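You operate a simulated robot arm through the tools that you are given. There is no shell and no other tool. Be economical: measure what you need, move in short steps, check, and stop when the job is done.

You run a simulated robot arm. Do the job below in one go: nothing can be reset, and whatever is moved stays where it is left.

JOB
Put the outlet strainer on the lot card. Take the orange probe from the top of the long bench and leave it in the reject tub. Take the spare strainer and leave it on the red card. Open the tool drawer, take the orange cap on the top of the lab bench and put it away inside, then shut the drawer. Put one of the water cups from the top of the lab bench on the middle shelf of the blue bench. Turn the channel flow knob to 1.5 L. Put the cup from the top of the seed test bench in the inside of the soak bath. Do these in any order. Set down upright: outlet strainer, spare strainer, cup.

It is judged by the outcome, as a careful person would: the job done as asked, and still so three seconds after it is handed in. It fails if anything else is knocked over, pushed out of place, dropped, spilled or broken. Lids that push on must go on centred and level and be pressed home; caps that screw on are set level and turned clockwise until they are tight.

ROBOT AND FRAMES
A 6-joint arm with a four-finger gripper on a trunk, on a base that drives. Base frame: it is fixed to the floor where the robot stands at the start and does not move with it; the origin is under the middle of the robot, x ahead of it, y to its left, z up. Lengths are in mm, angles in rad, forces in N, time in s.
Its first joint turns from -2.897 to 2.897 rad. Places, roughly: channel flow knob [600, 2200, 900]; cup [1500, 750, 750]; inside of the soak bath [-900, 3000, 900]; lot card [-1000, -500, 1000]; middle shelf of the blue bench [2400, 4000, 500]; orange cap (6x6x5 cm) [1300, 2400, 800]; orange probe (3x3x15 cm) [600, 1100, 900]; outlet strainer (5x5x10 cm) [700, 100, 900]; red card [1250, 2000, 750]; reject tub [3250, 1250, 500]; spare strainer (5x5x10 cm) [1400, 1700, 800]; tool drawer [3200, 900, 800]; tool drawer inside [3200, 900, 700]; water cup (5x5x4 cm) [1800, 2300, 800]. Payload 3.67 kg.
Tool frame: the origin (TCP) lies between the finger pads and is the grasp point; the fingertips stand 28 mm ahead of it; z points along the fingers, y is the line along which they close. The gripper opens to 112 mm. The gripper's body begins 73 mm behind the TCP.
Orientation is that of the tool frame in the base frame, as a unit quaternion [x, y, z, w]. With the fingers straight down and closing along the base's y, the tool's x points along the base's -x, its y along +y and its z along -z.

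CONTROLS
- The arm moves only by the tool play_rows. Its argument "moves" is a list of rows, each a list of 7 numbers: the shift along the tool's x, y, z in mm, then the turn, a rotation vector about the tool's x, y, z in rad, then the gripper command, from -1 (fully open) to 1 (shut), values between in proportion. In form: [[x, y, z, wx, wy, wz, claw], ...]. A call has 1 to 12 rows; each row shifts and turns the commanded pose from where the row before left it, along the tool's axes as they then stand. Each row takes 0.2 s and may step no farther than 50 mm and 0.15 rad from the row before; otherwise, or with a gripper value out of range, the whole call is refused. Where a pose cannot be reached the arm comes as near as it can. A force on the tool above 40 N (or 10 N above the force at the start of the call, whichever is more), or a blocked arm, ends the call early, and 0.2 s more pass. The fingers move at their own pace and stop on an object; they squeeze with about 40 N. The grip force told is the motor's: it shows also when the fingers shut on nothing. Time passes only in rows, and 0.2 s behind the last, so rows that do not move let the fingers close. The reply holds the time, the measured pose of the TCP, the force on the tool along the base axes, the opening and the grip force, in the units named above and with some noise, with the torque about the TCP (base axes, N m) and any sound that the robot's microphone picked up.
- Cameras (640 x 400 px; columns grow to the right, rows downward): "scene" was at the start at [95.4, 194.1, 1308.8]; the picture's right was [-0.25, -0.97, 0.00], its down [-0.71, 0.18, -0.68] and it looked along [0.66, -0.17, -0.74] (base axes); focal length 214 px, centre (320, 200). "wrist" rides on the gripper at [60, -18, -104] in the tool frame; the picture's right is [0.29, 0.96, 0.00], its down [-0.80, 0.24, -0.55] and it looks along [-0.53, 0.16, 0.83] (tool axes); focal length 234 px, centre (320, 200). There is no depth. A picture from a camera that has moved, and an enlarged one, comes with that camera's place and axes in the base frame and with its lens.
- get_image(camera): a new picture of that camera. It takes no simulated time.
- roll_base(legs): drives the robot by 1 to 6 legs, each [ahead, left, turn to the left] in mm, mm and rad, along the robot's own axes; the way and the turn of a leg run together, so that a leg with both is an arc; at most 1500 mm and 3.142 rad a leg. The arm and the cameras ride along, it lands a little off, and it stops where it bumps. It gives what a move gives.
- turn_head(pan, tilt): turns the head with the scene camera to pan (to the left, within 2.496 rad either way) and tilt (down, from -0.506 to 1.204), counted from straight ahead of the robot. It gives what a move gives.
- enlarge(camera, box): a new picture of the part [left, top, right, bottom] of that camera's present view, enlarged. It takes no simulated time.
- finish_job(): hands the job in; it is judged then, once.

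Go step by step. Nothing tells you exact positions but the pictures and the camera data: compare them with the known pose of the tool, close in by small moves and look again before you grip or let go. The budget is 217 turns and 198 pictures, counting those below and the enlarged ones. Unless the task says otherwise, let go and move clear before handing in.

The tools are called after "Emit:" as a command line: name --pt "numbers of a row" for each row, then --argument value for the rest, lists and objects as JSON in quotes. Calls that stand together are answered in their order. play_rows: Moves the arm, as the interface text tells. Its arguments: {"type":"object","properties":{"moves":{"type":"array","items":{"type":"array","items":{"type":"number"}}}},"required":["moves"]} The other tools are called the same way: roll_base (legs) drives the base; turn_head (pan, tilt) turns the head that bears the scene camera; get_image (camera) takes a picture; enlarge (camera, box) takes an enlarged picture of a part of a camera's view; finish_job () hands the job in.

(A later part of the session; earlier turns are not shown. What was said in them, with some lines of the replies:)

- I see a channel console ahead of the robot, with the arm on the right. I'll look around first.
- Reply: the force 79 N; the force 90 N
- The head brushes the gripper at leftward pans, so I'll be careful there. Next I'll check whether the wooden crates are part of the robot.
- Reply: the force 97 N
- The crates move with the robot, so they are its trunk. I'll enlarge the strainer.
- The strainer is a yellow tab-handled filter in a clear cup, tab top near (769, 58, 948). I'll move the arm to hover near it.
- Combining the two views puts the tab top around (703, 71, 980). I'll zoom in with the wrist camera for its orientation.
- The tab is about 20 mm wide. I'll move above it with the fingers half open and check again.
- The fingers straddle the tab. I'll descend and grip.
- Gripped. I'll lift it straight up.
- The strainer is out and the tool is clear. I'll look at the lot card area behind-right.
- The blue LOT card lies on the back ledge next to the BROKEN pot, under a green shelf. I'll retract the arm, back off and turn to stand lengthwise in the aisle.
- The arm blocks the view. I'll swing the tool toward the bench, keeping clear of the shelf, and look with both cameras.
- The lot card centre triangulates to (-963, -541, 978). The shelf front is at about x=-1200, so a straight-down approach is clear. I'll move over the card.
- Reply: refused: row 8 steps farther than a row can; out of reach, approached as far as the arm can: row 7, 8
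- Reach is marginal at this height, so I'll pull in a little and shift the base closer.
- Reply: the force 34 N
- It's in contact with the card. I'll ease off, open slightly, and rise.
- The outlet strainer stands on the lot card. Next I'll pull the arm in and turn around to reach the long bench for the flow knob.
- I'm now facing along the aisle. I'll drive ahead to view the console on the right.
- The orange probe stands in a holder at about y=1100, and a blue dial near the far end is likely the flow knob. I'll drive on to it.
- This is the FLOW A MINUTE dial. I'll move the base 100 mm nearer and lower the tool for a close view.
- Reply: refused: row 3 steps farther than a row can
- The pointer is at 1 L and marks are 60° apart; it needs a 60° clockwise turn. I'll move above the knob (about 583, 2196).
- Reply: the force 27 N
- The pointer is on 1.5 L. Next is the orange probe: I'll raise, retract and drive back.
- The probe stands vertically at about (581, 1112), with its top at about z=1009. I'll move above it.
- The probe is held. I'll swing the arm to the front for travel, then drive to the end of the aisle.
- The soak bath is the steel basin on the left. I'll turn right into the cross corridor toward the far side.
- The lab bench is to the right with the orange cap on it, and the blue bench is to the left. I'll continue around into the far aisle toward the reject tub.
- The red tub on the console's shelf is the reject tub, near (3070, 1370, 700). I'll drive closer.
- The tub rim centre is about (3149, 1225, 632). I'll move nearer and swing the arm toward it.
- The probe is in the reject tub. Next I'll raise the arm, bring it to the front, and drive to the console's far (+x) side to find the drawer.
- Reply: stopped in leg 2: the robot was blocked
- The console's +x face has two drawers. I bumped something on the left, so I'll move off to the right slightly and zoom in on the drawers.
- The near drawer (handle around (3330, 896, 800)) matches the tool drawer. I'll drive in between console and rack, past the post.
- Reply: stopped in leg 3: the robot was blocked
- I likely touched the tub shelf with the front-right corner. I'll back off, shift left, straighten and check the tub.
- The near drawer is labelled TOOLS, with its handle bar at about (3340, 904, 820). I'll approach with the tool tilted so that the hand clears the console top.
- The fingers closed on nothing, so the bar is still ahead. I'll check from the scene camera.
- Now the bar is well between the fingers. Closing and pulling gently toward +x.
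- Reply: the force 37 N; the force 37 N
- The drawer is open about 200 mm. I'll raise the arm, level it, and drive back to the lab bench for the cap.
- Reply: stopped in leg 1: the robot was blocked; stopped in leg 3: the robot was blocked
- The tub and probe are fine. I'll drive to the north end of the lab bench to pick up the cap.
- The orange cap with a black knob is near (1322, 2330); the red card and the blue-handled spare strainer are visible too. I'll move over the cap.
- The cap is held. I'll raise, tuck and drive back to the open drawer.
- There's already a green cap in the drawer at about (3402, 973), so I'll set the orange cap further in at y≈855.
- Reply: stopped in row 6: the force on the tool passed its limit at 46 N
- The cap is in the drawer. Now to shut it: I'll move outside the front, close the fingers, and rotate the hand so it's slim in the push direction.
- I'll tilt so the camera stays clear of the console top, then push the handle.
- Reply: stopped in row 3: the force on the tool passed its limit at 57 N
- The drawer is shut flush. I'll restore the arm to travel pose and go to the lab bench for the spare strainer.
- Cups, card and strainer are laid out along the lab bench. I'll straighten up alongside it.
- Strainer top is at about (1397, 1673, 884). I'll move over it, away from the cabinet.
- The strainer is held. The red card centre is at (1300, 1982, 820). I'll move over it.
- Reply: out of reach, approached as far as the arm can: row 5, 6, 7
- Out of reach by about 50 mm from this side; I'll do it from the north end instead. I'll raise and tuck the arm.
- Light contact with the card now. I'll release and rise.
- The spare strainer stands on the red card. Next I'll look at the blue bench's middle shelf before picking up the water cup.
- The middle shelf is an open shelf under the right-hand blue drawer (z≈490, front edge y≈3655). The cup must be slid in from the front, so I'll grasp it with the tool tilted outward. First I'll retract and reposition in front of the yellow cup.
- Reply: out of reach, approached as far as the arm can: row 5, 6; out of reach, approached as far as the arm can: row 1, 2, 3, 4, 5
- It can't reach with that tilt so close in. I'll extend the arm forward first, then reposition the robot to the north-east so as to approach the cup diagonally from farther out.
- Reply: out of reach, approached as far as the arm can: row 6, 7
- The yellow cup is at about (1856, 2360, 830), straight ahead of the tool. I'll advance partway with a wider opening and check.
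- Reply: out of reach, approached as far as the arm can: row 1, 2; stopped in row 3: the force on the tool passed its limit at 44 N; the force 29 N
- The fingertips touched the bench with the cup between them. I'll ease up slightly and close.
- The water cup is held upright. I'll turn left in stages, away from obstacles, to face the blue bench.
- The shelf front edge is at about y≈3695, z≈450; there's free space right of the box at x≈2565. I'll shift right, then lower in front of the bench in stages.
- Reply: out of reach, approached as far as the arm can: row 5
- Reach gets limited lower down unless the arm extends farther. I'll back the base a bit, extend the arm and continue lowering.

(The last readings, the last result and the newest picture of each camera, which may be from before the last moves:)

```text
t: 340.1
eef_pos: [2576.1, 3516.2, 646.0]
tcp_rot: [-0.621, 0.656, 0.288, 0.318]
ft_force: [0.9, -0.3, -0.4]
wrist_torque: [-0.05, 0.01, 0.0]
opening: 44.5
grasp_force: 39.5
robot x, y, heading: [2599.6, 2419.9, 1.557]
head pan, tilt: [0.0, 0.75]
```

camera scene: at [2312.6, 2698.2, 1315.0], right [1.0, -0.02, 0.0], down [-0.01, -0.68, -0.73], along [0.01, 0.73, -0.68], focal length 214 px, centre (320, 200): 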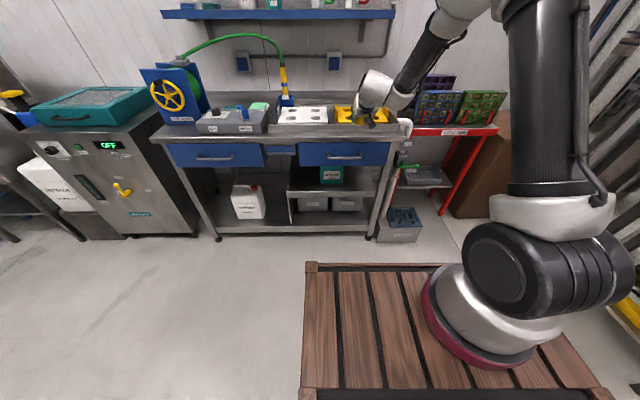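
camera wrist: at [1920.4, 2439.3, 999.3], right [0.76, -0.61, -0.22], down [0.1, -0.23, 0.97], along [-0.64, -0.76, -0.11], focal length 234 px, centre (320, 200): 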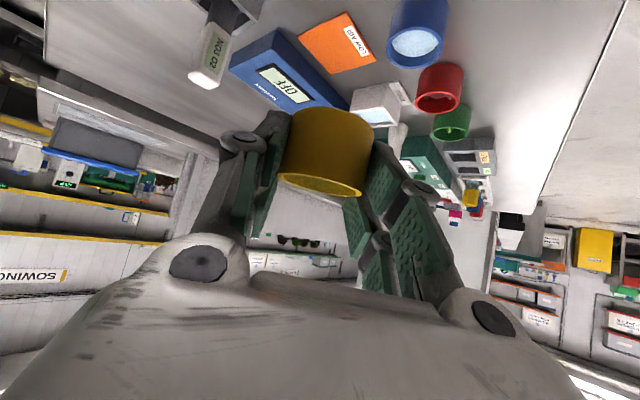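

Emit:
play_rows --pt "30 0 34 0 0 0 1" --pt "30 0 34 0 0 0 1" --pt "30 0 30 0 0 0 1"

Emit:
enlarge --camera "scene" --box '[260, 120, 420, 220]'

```text
t: 340.9
eef_pos: [2578.4, 3533.3, 512.8]
tcp_rot: [-0.621, 0.655, 0.29, 0.319]
ft_force: [0.5, 0.4, -0.1]
wrist_torque: [-0.12, 0.02, -0.02]
opening: 44.4
grasp_force: 40.3
robot x, y, heading: [2602.7, 2422.5, 1.556]
head pan, tilt: [0.0, 0.75]
```

```text
4.00 times, centred on (340, 170) of scene
camera zoom: at [2384.5, 2527.9, 1315.0], right [1.0, -0.02, 0.0], down [-0.01, -0.68, -0.73], along [0.01, 0.73, -0.68], focal length 858 px, centre (240, 320)
```

zoom: 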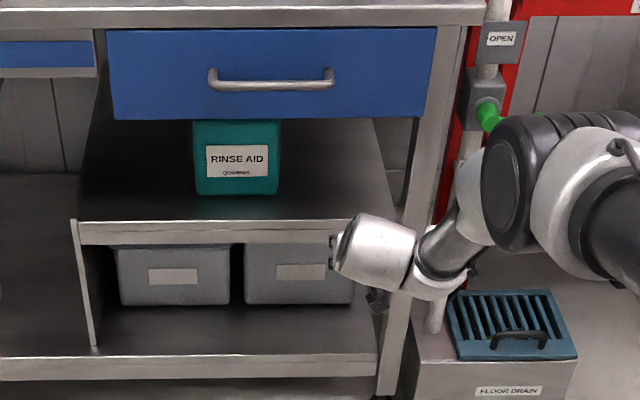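

Emit:
play_rows --pt "-17 0 -14.2 0 0 0 1"

Emit:
roll_base --legs '[[110, 20, 0]]'

Emit:
enlarge --camera "scene" --box '[260, 120, 420, 220]'

Emit:
get_image --camera "wrist"

```text
t: 341.3
eef_pos: [2576.4, 3531.7, 533.7]
tcp_rot: [-0.622, 0.656, 0.288, 0.317]
ft_force: [-0.2, 0.7, -1.7]
wrist_torque: [0.05, 0.01, 0.0]
opening: 44.3
grasp_force: 39.9
robot x, y, heading: [2598.8, 2420.3, 1.55]
head pan, tilt: [0.0, 0.75]
```

```text
t: 342.5
eef_pos: [2561.4, 3638.9, 534.9]
tcp_rot: [-0.62, 0.657, 0.287, 0.318]
ft_force: [0.0, -0.3, 0.3]
wrist_torque: [-0.02, 0.03, 0.04]
opening: 44.7
grasp_force: 40.2
robot x, y, heading: [2583.8, 2534.1, 1.554]
head pan, tilt: [0.0, 0.75]
```

```text
4.00 times, centred on (340, 170) of scene
camera zoom: at [2366.7, 2637.9, 1315.0], right [1.0, -0.02, 0.0], down [-0.01, -0.68, -0.73], along [0.01, 0.73, -0.68], focal length 858 px, centre (240, 320)
```

zoom: 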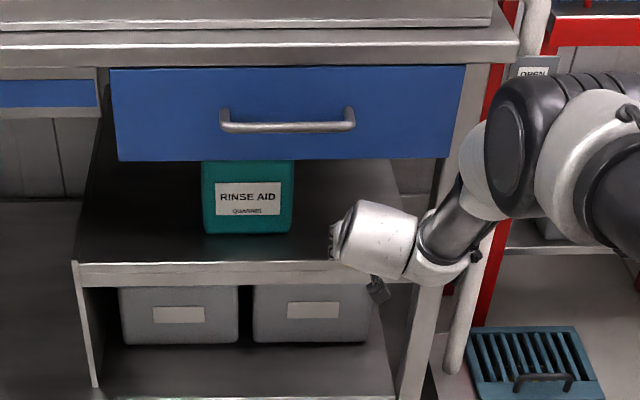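

```text
23 pictures are left
camera wrist: at [2572.4, 3522.1, 554.3], right [-0.96, -0.12, -0.24], down [-0.25, 0.09, 0.96], along [-0.09, 0.99, -0.12], focal length 234 px, centre (320, 200)
```

wrist: 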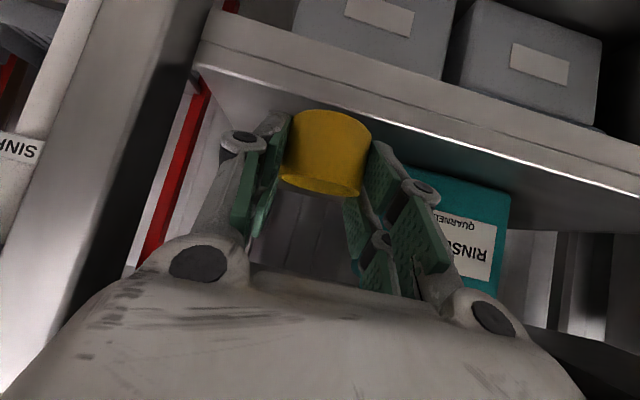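

Emit:
roll_base --legs '[[93, 0, 0]]'

Emit:
play_rows --pt "7.7 0 6.4 0 0 0 1" --pt "7.7 0 6.4 0 0 0 1" --pt "7.7 0 6.4 0 0 0 1" --pt "4 0 3.2 0 0 0 1"

Emit:
get_image --camera "wrist"

```text
t: 343.6
eef_pos: [2562.3, 3732.7, 533.4]
tcp_rot: [-0.621, 0.656, 0.288, 0.318]
ft_force: [0.8, 0.8, -0.3]
wrist_torque: [-0.03, 0.01, -0.01]
opening: 44.7
grasp_force: 39.8
robot x, y, heading: [2585.1, 2627.0, 1.548]
head pan, tilt: [0.0, 0.75]
```

```text
t: 344.6
eef_pos: [2562.5, 3733.2, 498.8]
tcp_rot: [-0.62, 0.656, 0.288, 0.318]
ft_force: [0.3, 0.4, -0.6]
wrist_torque: [-0.04, -0.02, 0.01]
opening: 44.0
grasp_force: 40.2
robot x, y, heading: [2588.6, 2626.8, 1.552]
head pan, tilt: [0.0, 0.75]
```

```text
22 pictures are left
camera wrist: at [2575.0, 3615.3, 518.9], right [-0.96, -0.12, -0.24], down [-0.25, 0.09, 0.96], along [-0.09, 0.99, -0.12], focal length 234 px, centre (320, 200)
```

wrist: 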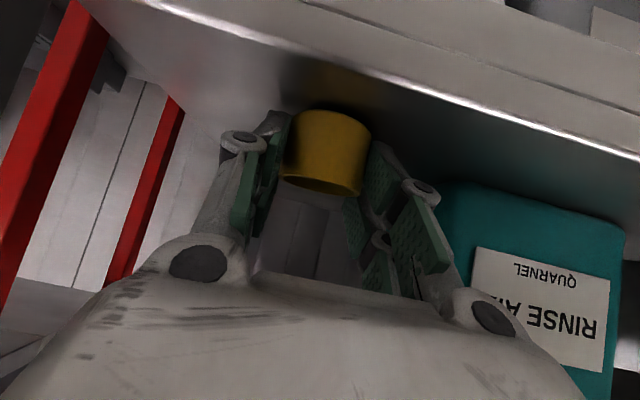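

Emit:
play_rows --pt "2.3 0 1.9 0 0 0 1" --pt "2.3 0 1.9 0 0 0 1" --pt "2.3 0 1.9 0 0 0 1" --pt "2.3 0 1.9 0 0 0 1" --pt "2.3 0 1.9 0 0 0 1" --pt "2.3 0 1.9 0 0 0 1"

```text
t: 345.5
eef_pos: [2564.7, 3737.5, 496.8]
tcp_rot: [-0.618, 0.655, 0.291, 0.323]
ft_force: [-1.3, 3.9, 6.2]
wrist_torque: [0.15, 0.23, -0.07]
opening: 44.3
grasp_force: 39.9
robot x, y, heading: [2582.9, 2625.3, 1.552]
head pan, tilt: [0.0, 0.75]
stopped in row 4: the force on the tool passed its limit at 46 N (the readings are from after the stop); the commanded pose is now the measured one
```

Contact with the shelf. I'll open, lift slightly and back straight out with the base.

Emit:
play_rows --pt "-0.8 0 -0.6 0 0 0 0.1" --pt "0 0 0 0 0 0 -0.1" --pt "0 0 0 0 0 0 -0.2" --pt "-4 0 -3.2 0 0 0 -0.2"

Emit:
get_image --camera "wrist"

```text
t: 346.5
eef_pos: [2563.4, 3736.0, 500.9]
tcp_rot: [-0.619, 0.656, 0.29, 0.321]
ft_force: [1.0, 0.4, 0.1]
wrist_torque: [0.0, 0.02, -0.01]
opening: 67.1
grasp_force: 0.0
robot x, y, heading: [2579.2, 2626.0, 1.556]
head pan, tilt: [0.0, 0.75]
```

```text
21 pictures are left
camera wrist: at [2574.6, 3618.6, 519.2], right [-0.96, -0.12, -0.24], down [-0.25, 0.08, 0.96], along [-0.09, 0.99, -0.11], focal length 234 px, centre (320, 200)
```

wrist: 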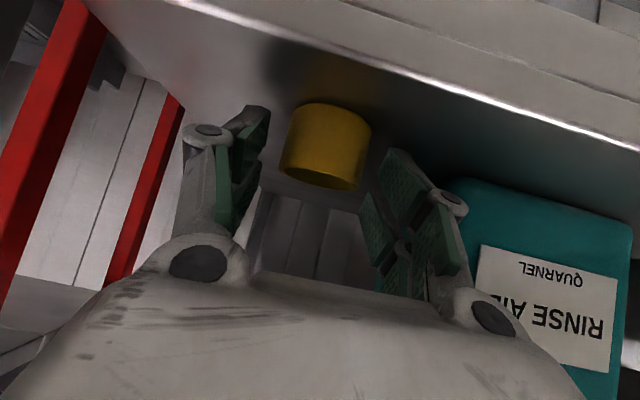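

The water cup stands on the middle shelf. I'll back out, level the tool and raise the arm.

Emit:
roll_base --legs '[[-320, 0, 0]]'

Emit:
play_rows --pt "-33 0 -27.7 0 0 0 0" --pt "-33 0 -27.7 0 0 0 0" --pt "-33 0 -27.7 0 0 0 0" --pt "-33 0 -27.7 0 0 0 0" --pt "-33 0 -27.7 0 0 0 0" --pt "-33 0 -27.7 0 0 0 0" --pt "0 0 0 0 0.146 0 0" --pt "0 0 0 0 0.146 0 0" --pt "0 0 0 0 0.146 0 0" --pt "0 0 0 0 0.146 0 0" --pt "0 0 0 0 0.146 0 0" --pt "0 0 0 0 0.14 0 0"

Emit:
play_rows --pt "30 0 -35 0 0 0 0" --pt "30 0 -35 0 0 0 0" --pt "30 0 -35 0 0 0 0" --pt "30 0 -35 0 0 0 0" --pt "30 0 -35 0 0 0 0" --pt "35 0 -33 0 0 0 0" --pt "35 0 -33 0 0 0 0" --pt "35 0 -33 0 0 0 0" --pt "35 0 -33 0 0 0 0" --pt "35 0 -33 0 0 0 0" --pt "40 0 -20 0 0 0 0" --pt "40 0 0 0 0 0 0"

```text
t: 348.7
eef_pos: [2561.2, 3416.2, 501.8]
tcp_rot: [-0.617, 0.657, 0.29, 0.322]
ft_force: [-0.1, 0.5, 0.7]
wrist_torque: [-0.02, -0.01, 0.0]
opening: 67.0
grasp_force: 0.2
robot x, y, heading: [2574.5, 2304.5, 1.548]
head pan, tilt: [0.0, 0.75]
```

```text
t: 351.3
eef_pos: [2571.1, 3421.9, 771.2]
tcp_rot: [-0.665, 0.731, 0.084, 0.13]
ft_force: [-0.2, -1.3, 1.8]
wrist_torque: [0.0, 0.01, 0.0]
opening: 56.3
grasp_force: 0.0
out of reach, approached as far as the arm can: row 8, 9, 10
robot x, y, heading: [2574.6, 2302.3, 1.549]
head pan, tilt: [0.0, 0.75]
```

```text
t: 353.9
eef_pos: [2509.4, 2931.0, 990.5]
tcp_rot: [-0.664, 0.731, 0.084, 0.132]
ft_force: [0.1, -0.2, -0.3]
wrist_torque: [-0.02, 0.01, 0.02]
opening: 56.0
grasp_force: 0.1
robot x, y, heading: [2571.3, 2305.7, 1.548]
head pan, tilt: [0.0, 0.75]
```

Emit:
play_rows --pt "0 0 0 -0.018 0.103 0 0" --pt "0 0 0 -0.018 0.103 0 0" --pt "0 0 0 -0.017 0.103 0 0" --pt "0 0 -40 0 0 0 0" --pt "0 0 -40 0 0 0 0" --pt "0 0 -40 0 0 0 0" --pt "0 0 -40 0 0 0 0" --pt "0 0 -40 0 0 0 0"

Emit:
roll_base --legs '[[0, 130, 1.571], [0, 0, 1.59], [1050, 0, 0]]'

Emit:
turn_head --pan -0.7 --tilt 0.7

Emit:
get_image --camera "scene"

```text
t: 355.7
eef_pos: [2508.8, 2935.4, 1190.9]
tcp_rot: [-0.673, 0.74, 0.0, 0.0]
ft_force: [0.0, -0.3, 0.4]
wrist_torque: [0.0, 0.02, -0.01]
opening: 56.0
grasp_force: 0.0
robot x, y, heading: [2575.4, 2303.1, 1.544]
head pan, tilt: [0.0, 0.75]
```

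```text
t: 369.1
eef_pos: [2590.2, 479.8, 1189.9]
tcp_rot: [0.732, 0.681, -0.001, -0.001]
ft_force: [-0.1, 0.5, 0.0]
wrist_torque: [0.0, 0.01, 0.02]
opening: 56.0
grasp_force: 0.2
robot x, y, heading: [2504.9, 1111.2, -1.572]
head pan, tilt: [0.0, 0.75]
```

```text
t: 370.2
eef_pos: [2589.2, 479.4, 1190.7]
tcp_rot: [0.732, 0.681, -0.001, 0.0]
ft_force: [-0.5, -1.0, -0.2]
wrist_torque: [0.0, 0.02, 0.02]
opening: 55.8
grasp_force: 0.1
robot x, y, heading: [2505.9, 1106.4, -1.574]
head pan, tilt: [-0.7, 0.7]
```

```text
20 pictures are left
camera scene: at [2665.0, 1023.2, 1319.2], right [-0.77, 0.64, 0.0], down [0.41, 0.49, -0.76], along [-0.49, -0.59, -0.64], focal length 214 px, centre (320, 200)
```

scene: 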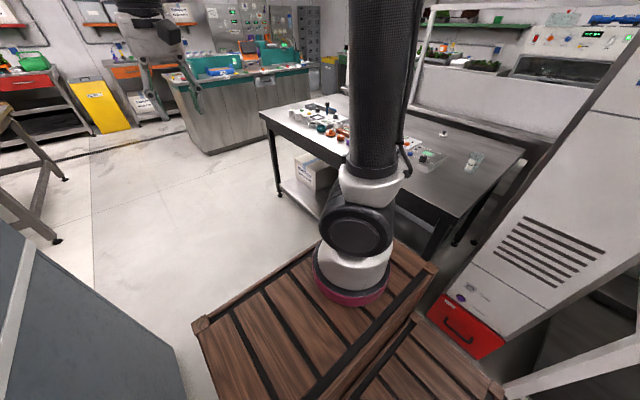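

Emit:
enlarge --camera "scene" --box '[396, 110, 508, 180]'

```text
5.71 times, centred on (452, 145) of scene
camera zoom: at [2665.0, 1023.2, 1319.2], right [-0.77, 0.64, 0.0], down [0.41, 0.49, -0.76], along [-0.49, -0.59, -0.64], focal length 1226 px, centre (-434, 514)
```

zoom: 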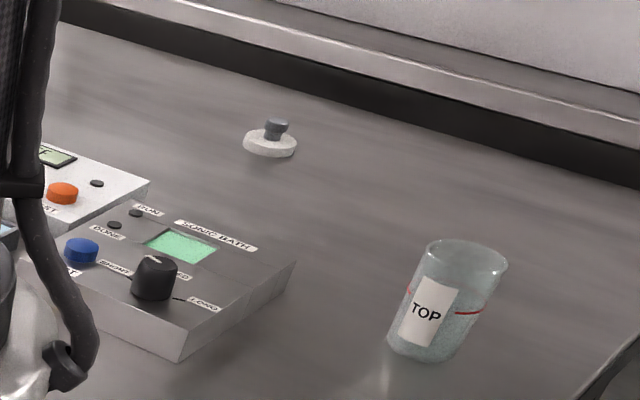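

The cup is the glass labelled "TOP" at about (1502, 797). I'll move the base alongside the table and swing the arm over.

Emit:
roll_base --legs '[[56, -316, 0]]'

Emit:
play_rows --pt "19.8 -45 0 0 0 0.125 -0.5" --pt "14 -47 0 0 0 0.125 -0.5" --pt "8 -48.5 0 0 0 0.125 -0.5" --pt "1.9 -49 0 0 0 0.125 -0.5" --pt "-4.3 -49 0 0 0 0.125 -0.5" --pt "-10.4 -48.2 0 0 0 0.125 -0.5" --pt "-16.4 -46.5 0 0 0 0.125 -0.5" --pt "-22.1 -44 0 0 0 0.125 -0.5" --pt "-27.4 -41 0 0 0 0.125 -0.5" --pt "-32.3 -37.3 0 0 0 0.125 -0.5" --pt "-36.5 -33 0 0 0 0.125 -0.5" --pt "-40.4 -28 0 0 0 0.125 -0.5"

Emit:
get_image --camera "wrist"

```text
t: 372.3
eef_pos: [2294.9, 424.8, 1192.0]
tcp_rot: [0.73, 0.683, -0.001, -0.001]
ft_force: [0.2, -0.3, 0.4]
wrist_torque: [-0.02, -0.02, 0.0]
opening: 55.8
grasp_force: 0.1
robot x, y, heading: [2210.2, 1055.9, -1.563]
head pan, tilt: [-0.7, 0.7]
```

```text
t: 374.9
eef_pos: [1771.4, 699.7, 1188.7]
tcp_rot: [1.0, 0.003, 0.002, 0.0]
ft_force: [-0.2, 0.1, 0.8]
wrist_torque: [-0.01, 0.05, 0.02]
opening: 83.9
grasp_force: 0.0
robot x, y, heading: [2209.1, 1052.5, -1.563]
head pan, tilt: [-0.7, 0.7]
```

```text
18 pictures are left
camera wrist: at [1831.6, 719.2, 1293.6], right [0.29, -0.96, 0.0], down [-0.8, -0.24, 0.55], along [-0.53, -0.16, -0.83], focal length 234 px, centre (320, 200)
```

wrist: 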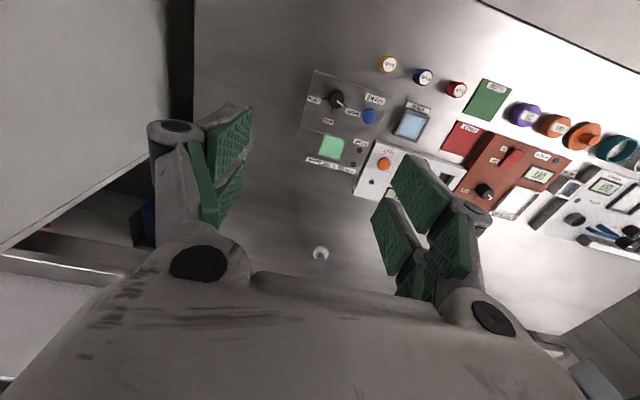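

Emit:
play_rows --pt "-35 -15 20 0 0 0 -1" --pt "-35 -15 20 0 0 0 -1" --pt "-35 -15 20 0 0 0 -1" --pt "-35 -15 20 0 0 0 -1" --pt "-35 -15 20 0 0 0 -1" --pt "-35 -15 20 0 0 0 -1"

Emit:
get_image --camera "wrist"

Emit:
enlarge --camera "scene" --box '[400, 110, 560, 210]'

```text
t: 376.3
eef_pos: [1561.4, 784.5, 1067.4]
tcp_rot: [1.0, 0.004, 0.001, 0.0]
ft_force: [0.2, 0.2, 0.2]
wrist_torque: [0.0, 0.05, 0.0]
opening: 111.8
grasp_force: 0.2
robot x, y, heading: [2214.2, 1053.0, -1.56]
head pan, tilt: [-0.7, 0.7]
```

```text
17 pictures are left
camera wrist: at [1621.4, 803.7, 1173.0], right [0.3, -0.96, 0.0], down [-0.8, -0.25, 0.55], along [-0.53, -0.16, -0.83], focal length 234 px, centre (320, 200)
```

wrist: 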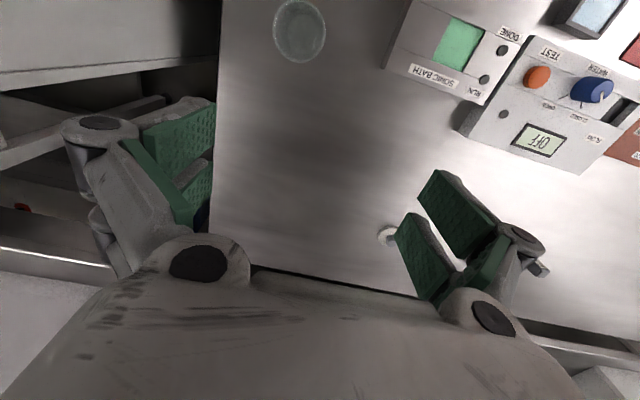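

```text
4.00 times, centred on (480, 160) of scene
camera zoom: at [2373.7, 968.9, 1319.1], right [-0.77, 0.64, 0.0], down [0.41, 0.5, -0.77], along [-0.49, -0.59, -0.64], focal length 858 px, centre (-320, 360)
```

zoom: 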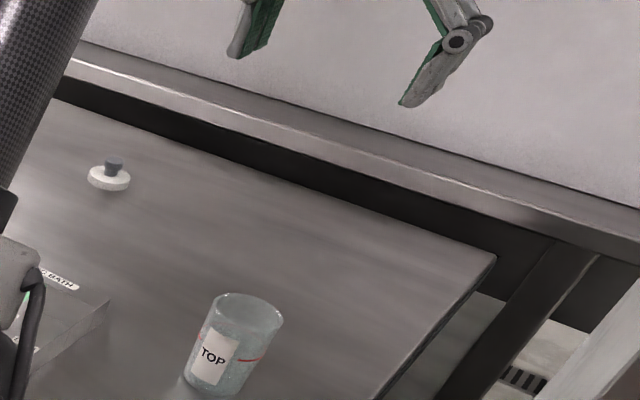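

The glass rim centre is at (1629, 827, 888). I'll position above it and lower around it.

Emit:
play_rows --pt "34 -21 10 0 0 0 -1" --pt "34 -21.5 10 0 0 0 -1" --pt "0 0 45 0 0 0 -1" --pt "0 0 35 0 0 0 -1"

Emit:
get_image --camera "wrist"

```text
t: 377.3
eef_pos: [1629.0, 828.0, 966.9]
tcp_rot: [1.0, 0.004, 0.002, 0.0]
ft_force: [-0.4, -0.2, 0.3]
wrist_torque: [0.06, 0.04, 0.03]
opening: 112.0
grasp_force: 0.0
robot x, y, heading: [2212.5, 1055.7, -1.559]
head pan, tilt: [-0.7, 0.7]
```

```text
15 pictures are left
camera wrist: at [1689.8, 847.0, 1072.0], right [0.3, -0.96, 0.0], down [-0.8, -0.25, 0.55], along [-0.53, -0.16, -0.83], focal length 234 px, centre (320, 200)
```

wrist: 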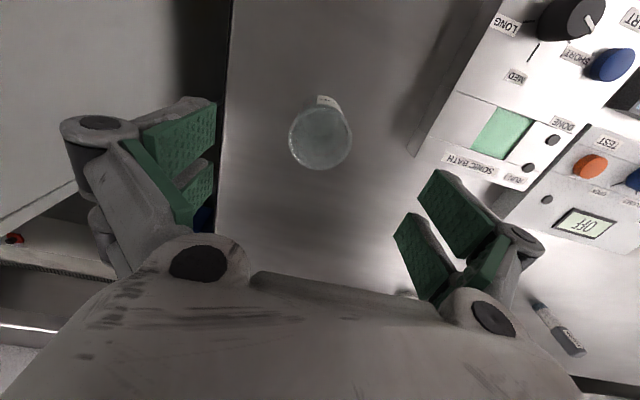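

Emit:
play_rows --pt "0 0 45 0 0 0 -0.8" --pt "1 0 35 0 0 0 -0.6" --pt "0 0 20 0 0 0 -0.5" --pt "0 0 0 0 0 0 0.2" --pt "0 0 0 0 0 0 0.6" --pt "0 0 0 0 0 0 0.6"

Emit:
play_rows --pt "0 0 -10 0 0 0 0.8" --pt "0 0 -20 0 0 0 0.8" --pt "0 0 -40 0 0 0 0.8" --pt "0 0 -45 0 0 0 0.8"

Emit:
get_image --camera "wrist"

```text
t: 378.7
eef_pos: [1629.0, 828.5, 868.0]
tcp_rot: [1.0, 0.003, 0.003, 0.0]
ft_force: [-0.1, -0.1, 0.1]
wrist_torque: [0.0, 0.0, 0.01]
opening: 48.7
grasp_force: 39.6
robot x, y, heading: [2209.7, 1054.9, -1.564]
head pan, tilt: [-0.7, 0.7]
```

```text
t: 379.7
eef_pos: [1626.4, 825.1, 979.8]
tcp_rot: [1.0, 0.003, 0.002, 0.0]
ft_force: [-0.1, 0.0, 0.2]
wrist_torque: [0.02, -0.02, -0.03]
opening: 48.5
grasp_force: 40.5
robot x, y, heading: [2211.9, 1048.3, -1.567]
head pan, tilt: [-0.7, 0.7]
```

```text
14 pictures are left
camera wrist: at [1686.7, 844.1, 1084.8], right [0.29, -0.96, 0.0], down [-0.8, -0.25, 0.55], along [-0.52, -0.16, -0.84], focal length 234 px, centre (320, 200)
```

wrist: 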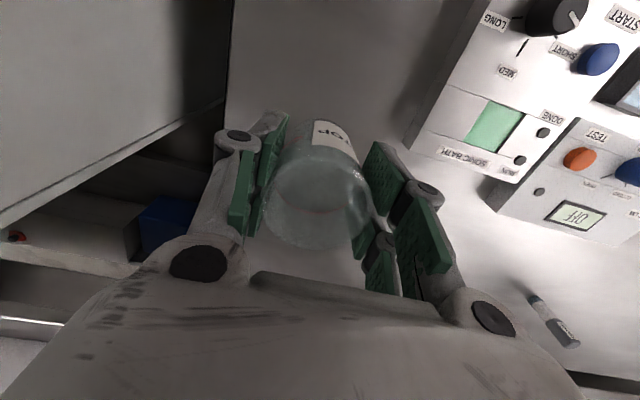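

The glass is held upright. I'll raise, tuck the arm to the front and start driving to the soak bath.

Emit:
play_rows --pt "24 21 -35 0 0 0 0.8" --pt "24 21 -35 0 0 0 0.8" --pt "24 21 -35 0 0 0 0.8" --pt "24 21 -35 0 0 0 0.8" --pt "24 21 -35 0 0 0 0.8" --pt "24 21 -35 0 0 0 0.8"

Emit:
play_rows --pt "43.5 23 0 0 0 -0.125 0.8" --pt "40.5 28.2 0 0 0 -0.125 0.8" --pt "36.7 33 0 0 0 -0.125 0.8" --pt "32.3 37.4 0 0 0 -0.125 0.8" --pt "27.4 41 0 0 0 -0.125 0.8" --pt "22.1 44 0 0 0 -0.125 0.8" --pt "16.4 46.5 0 0 0 -0.125 0.8" --pt "10.4 48 0 0 0 -0.125 0.8" --pt "4.3 49 0 0 0 -0.125 0.8" --pt "-1.9 49 0 0 0 -0.125 0.8" --pt "-8 48.5 0 0 0 -0.125 0.8" --pt "-14 47.2 0 0 0 -0.125 0.8"

Emit:
roll_base --legs '[[0, 150, 0], [-1000, 0, 0], [-900, 0, 0]]'

Emit:
roll_base --legs '[[0, 0, -1.571]]'

```text
t: 381.1
eef_pos: [1774.0, 700.5, 1190.9]
tcp_rot: [1.0, 0.003, 0.001, 0.0]
ft_force: [-0.4, -1.1, -0.1]
wrist_torque: [0.01, -0.01, 0.02]
opening: 48.2
grasp_force: 40.1
robot x, y, heading: [2214.9, 1053.8, -1.56]
head pan, tilt: [-0.7, 0.7]
```

```text
t: 383.7
eef_pos: [2296.1, 432.2, 1194.1]
tcp_rot: [0.729, 0.684, 0.002, 0.002]
ft_force: [-0.5, -0.2, 1.1]
wrist_torque: [-0.08, -0.04, 0.01]
opening: 48.4
grasp_force: 39.9
robot x, y, heading: [2214.0, 1051.1, -1.562]
head pan, tilt: [-0.7, 0.7]
```

```text
t: 394.1
eef_pos: [2418.4, 2307.7, 1192.8]
tcp_rot: [0.732, 0.681, 0.002, 0.002]
ft_force: [-0.4, 0.6, 0.2]
wrist_torque: [0.0, 0.0, 0.0]
opening: 48.0
grasp_force: 40.0
robot x, y, heading: [2340.3, 2926.5, -1.569]
head pan, tilt: [-0.7, 0.7]
```

```text
t: 398.3
eef_pos: [1716.8, 2847.4, 1193.5]
tcp_rot: [0.999, -0.032, 0.0, 0.003]
ft_force: [0.6, 0.2, 0.2]
wrist_torque: [0.0, -0.02, 0.02]
opening: 47.8
grasp_force: 40.0
robot x, y, heading: [2339.8, 2931.2, -3.133]
head pan, tilt: [-0.7, 0.7]
```

Emit:
roll_base --legs '[[1200, -40, 0]]'

Emit:
roll_base --legs '[[1000, -60, 0]]'

Emit:
turn_head --pan -0.2 --tilt 0.7

Emit:
get_image --camera "scene"

```text
t: 404.5
eef_pos: [500.9, 2890.8, 1194.2]
tcp_rot: [0.999, -0.037, 0.0, 0.002]
ft_force: [0.6, 0.2, -0.2]
wrist_torque: [0.05, 0.01, 0.0]
opening: 47.7
grasp_force: 39.5
robot x, y, heading: [1122.7, 2966.5, 3.141]
head pan, tilt: [-0.7, 0.7]
```

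```text
t: 409.8
eef_pos: [-519.5, 2932.2, 1193.8]
tcp_rot: [1.0, -0.029, -0.001, 0.002]
ft_force: [-0.1, -0.1, -0.4]
wrist_torque: [0.0, 0.01, 0.0]
opening: 47.6
grasp_force: 40.4
robot x, y, heading: [100.2, 3019.6, -3.128]
head pan, tilt: [-0.7, 0.7]
```

```text
t: 410.7
eef_pos: [-521.8, 2934.5, 1193.9]
tcp_rot: [1.0, -0.028, 0.0, 0.002]
ft_force: [0.6, 0.1, -1.1]
wrist_torque: [-0.02, 0.02, -0.02]
opening: 48.0
grasp_force: 40.2
robot x, y, heading: [98.2, 3021.0, -3.125]
head pan, tilt: [-0.201, 0.7]
```

```text
13 pictures are left
camera scene: at [-1.8, 2818.7, 1319.2], right [0.19, 0.98, 0.0], down [0.63, -0.12, -0.76], along [-0.75, 0.14, -0.64], focal length 214 px, centre (320, 200)
```

scene: 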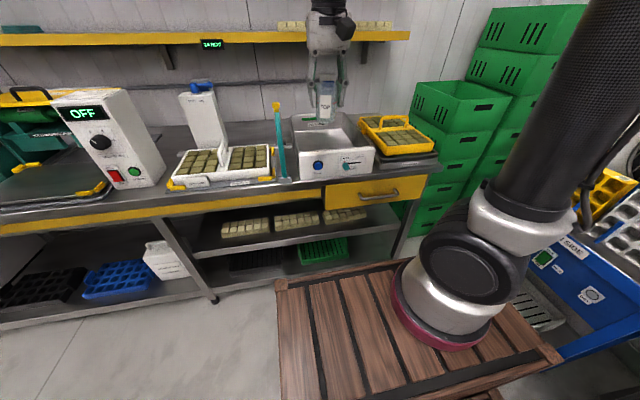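

The bath rim centre is about (-858, 3003, 938). I'll drive a little closer and bring the glass over it.

Emit:
roll_base --legs '[[120, 0, 0]]'

Emit:
play_rows --pt "-43 -13 10 0 0 0 0.8" --pt "-43 -13 10 0 0 0 0.8" --pt "-43 -13 10 0 0 0 0.8" --pt "-43 -13 10 0 0 0 0.8" --pt "-40 -13 10 0 0 0 0.8" --pt "0 0 30 0 0 0 0.8"

Emit:
get_image --camera "wrist"

Emit:
enlarge --camera "scene" --box '[250, 60, 410, 160]'

```text
t: 411.9
eef_pos: [-640.4, 2930.3, 1193.3]
tcp_rot: [1.0, -0.029, 0.0, 0.003]
ft_force: [0.0, 0.1, 0.3]
wrist_torque: [0.02, 0.0, 0.02]
opening: 47.8
grasp_force: 39.7
robot x, y, heading: [-19.8, 3018.2, -3.127]
head pan, tilt: [-0.201, 0.7]
```

```text
t: 413.3
eef_pos: [-847.0, 3007.5, 1113.7]
tcp_rot: [1.0, -0.029, 0.0, 0.004]
ft_force: [-1.0, -0.6, 0.4]
wrist_torque: [-0.01, 0.03, 0.0]
opening: 48.5
grasp_force: 39.7
robot x, y, heading: [-20.1, 3018.9, -3.129]
head pan, tilt: [-0.201, 0.7]
```

```text
12 pictures are left
camera wrist: at [-784.1, 3023.3, 1217.5], right [0.23, -0.97, 0.01], down [-0.81, -0.19, 0.56], along [-0.54, -0.13, -0.83], focal length 234 px, centre (320, 200)
```

wrist: 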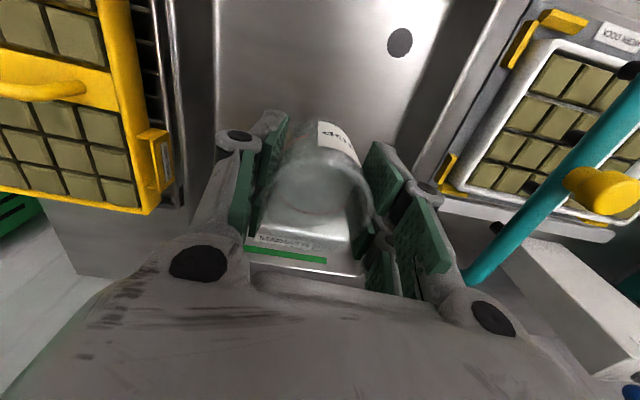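

```text
4.00 times, centred on (330, 110) of scene
camera zoom: at [-121.2, 2816.9, 1319.3], right [0.18, 0.98, 0.0], down [0.63, -0.12, -0.77], along [-0.75, 0.14, -0.64], focal length 858 px, centre (280, 560)
```

zoom: 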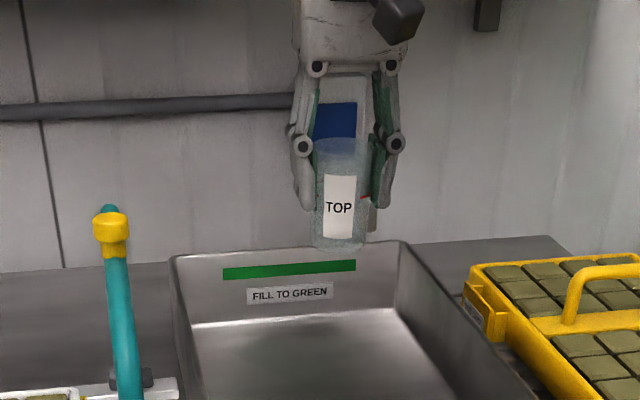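

The glass is over the bath; floor is about z=873, and the drain hole is clear. I'll lower it.

Emit:
play_rows --pt "0 0 40 0 0 0 0.8" --pt "0 0 40 0 0 0 0.8" --pt "0 0 40 0 0 0 0.8" --pt "0 0 20 0 0 0 0.8" --pt "0 0 10 0 0 0 0.8"

Emit:
play_rows --pt "0 0 5 0 0 0 0.8" --pt "0 0 5 0 0 0 0.8" --pt "0 0 5 0 0 0 0.8" --pt "0 0 4 0 0 0 0.8" --pt "0 0 4 0 0 0 0.8" --pt "0 0 4 0 0 0 0.8" --pt "0 0 4 0 0 0 0.8"

Emit:
enlarge --camera "scene" --box '[266, 90, 394, 170]'

```text
t: 414.5
eef_pos: [-847.5, 3005.4, 961.4]
tcp_rot: [1.0, -0.028, -0.001, 0.004]
ft_force: [1.1, 0.0, 0.3]
wrist_torque: [0.02, 0.04, 0.01]
opening: 47.7
grasp_force: 40.0
robot x, y, heading: [-20.9, 3018.3, -3.123]
head pan, tilt: [-0.201, 0.7]
```

```text
t: 416.1
eef_pos: [-849.7, 3006.1, 932.0]
tcp_rot: [1.0, -0.029, -0.002, 0.003]
ft_force: [2.6, 2.1, 23.8]
wrist_torque: [0.2, -0.37, 0.05]
opening: 48.4
grasp_force: 40.4
robot x, y, heading: [-20.8, 3023.9, -3.125]
head pan, tilt: [-0.201, 0.7]
```

```text
5.00 times, centred on (330, 130) of scene
camera zoom: at [-120.5, 2817.0, 1319.3], right [0.18, 0.98, 0.0], down [0.63, -0.12, -0.77], along [-0.75, 0.14, -0.64], focal length 1072 px, centre (270, 550)
```

zoom: 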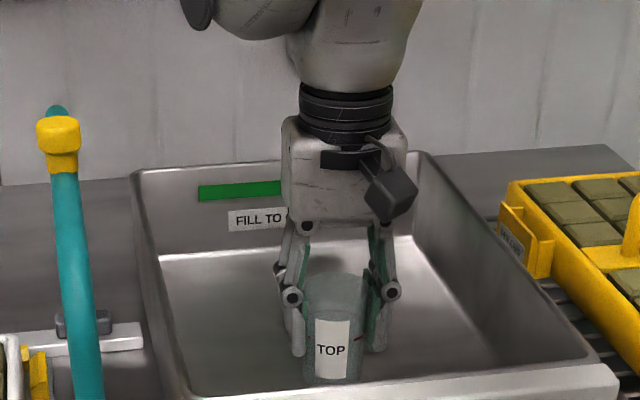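

On the floor of the bath, upright. I'll ease off, release and rise.

Emit:
play_rows --pt "0 0 -2 0 0 0 0.8" --pt "0 0 0 0 0 0 0" --pt "0 0 0 0 0 0 -0.2" --pt "0 0 -15 0 0 0 -0.2" --pt "0 0 -40 0 0 0 -0.2" --pt "0 0 -45 0 0 0 -0.2" --pt "0 0 -45 0 0 0 -0.2" --pt "0 0 -45 0 0 0 -0.2" --pt "30 0 -30 0 0 0 -0.2" --pt "40 0 0 0 0 0 -0.2"

Emit:
enlarge --camera "scene" --box '[266, 90, 394, 170]'

```text
t: 418.3
eef_pos: [-780.9, 3005.3, 1150.8]
tcp_rot: [1.0, -0.029, 0.001, 0.003]
ft_force: [-0.3, 0.1, -1.3]
wrist_torque: [0.0, -0.01, 0.01]
opening: 67.1
grasp_force: 0.0
robot x, y, heading: [-21.7, 3016.1, -3.124]
head pan, tilt: [-0.201, 0.7]
```

```text
5.00 times, centred on (330, 130) of scene
camera zoom: at [-122.0, 2816.9, 1319.2], right [0.18, 0.98, 0.0], down [0.63, -0.12, -0.76], along [-0.75, 0.14, -0.64], focal length 1072 px, centre (270, 550)
```

zoom: 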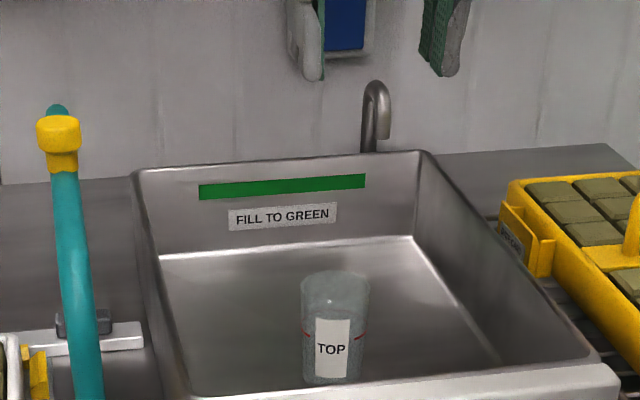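

The glass stands upright in the bath and the gripper is clear. All the tasks are done, so I'm handing in.

Emit:
finish_job

```text
The job is handed in.
```

I completed all seven tasks and handed the job in. There were three small bumps or tight margins along the way.

- **Outlet strainer:** standing upright on the lot card.
- **Orange probe:** in the reject tub. The base brushed the tub's shelf once while I was manoeuvring. I looked afterwards, and the tub and probe were still in place.
- **Spare strainer:** upright on the red card. It sits close to the card's front edge.
- **Orange cap:** in the tool drawer, next to a green cap that was already there. The drawer is shut flush.
- **Water cup:** the yellow one, on the middle shelf of the blue bench.
- **Channel flow knob:** pointer on 1.5 L.
- **Cup from the seed test bench:** the glass labelled "TOP", upright inside the soak bath.

The base also stopped twice against the base of the post beside the rack near the console. I saw no sign that it moved.
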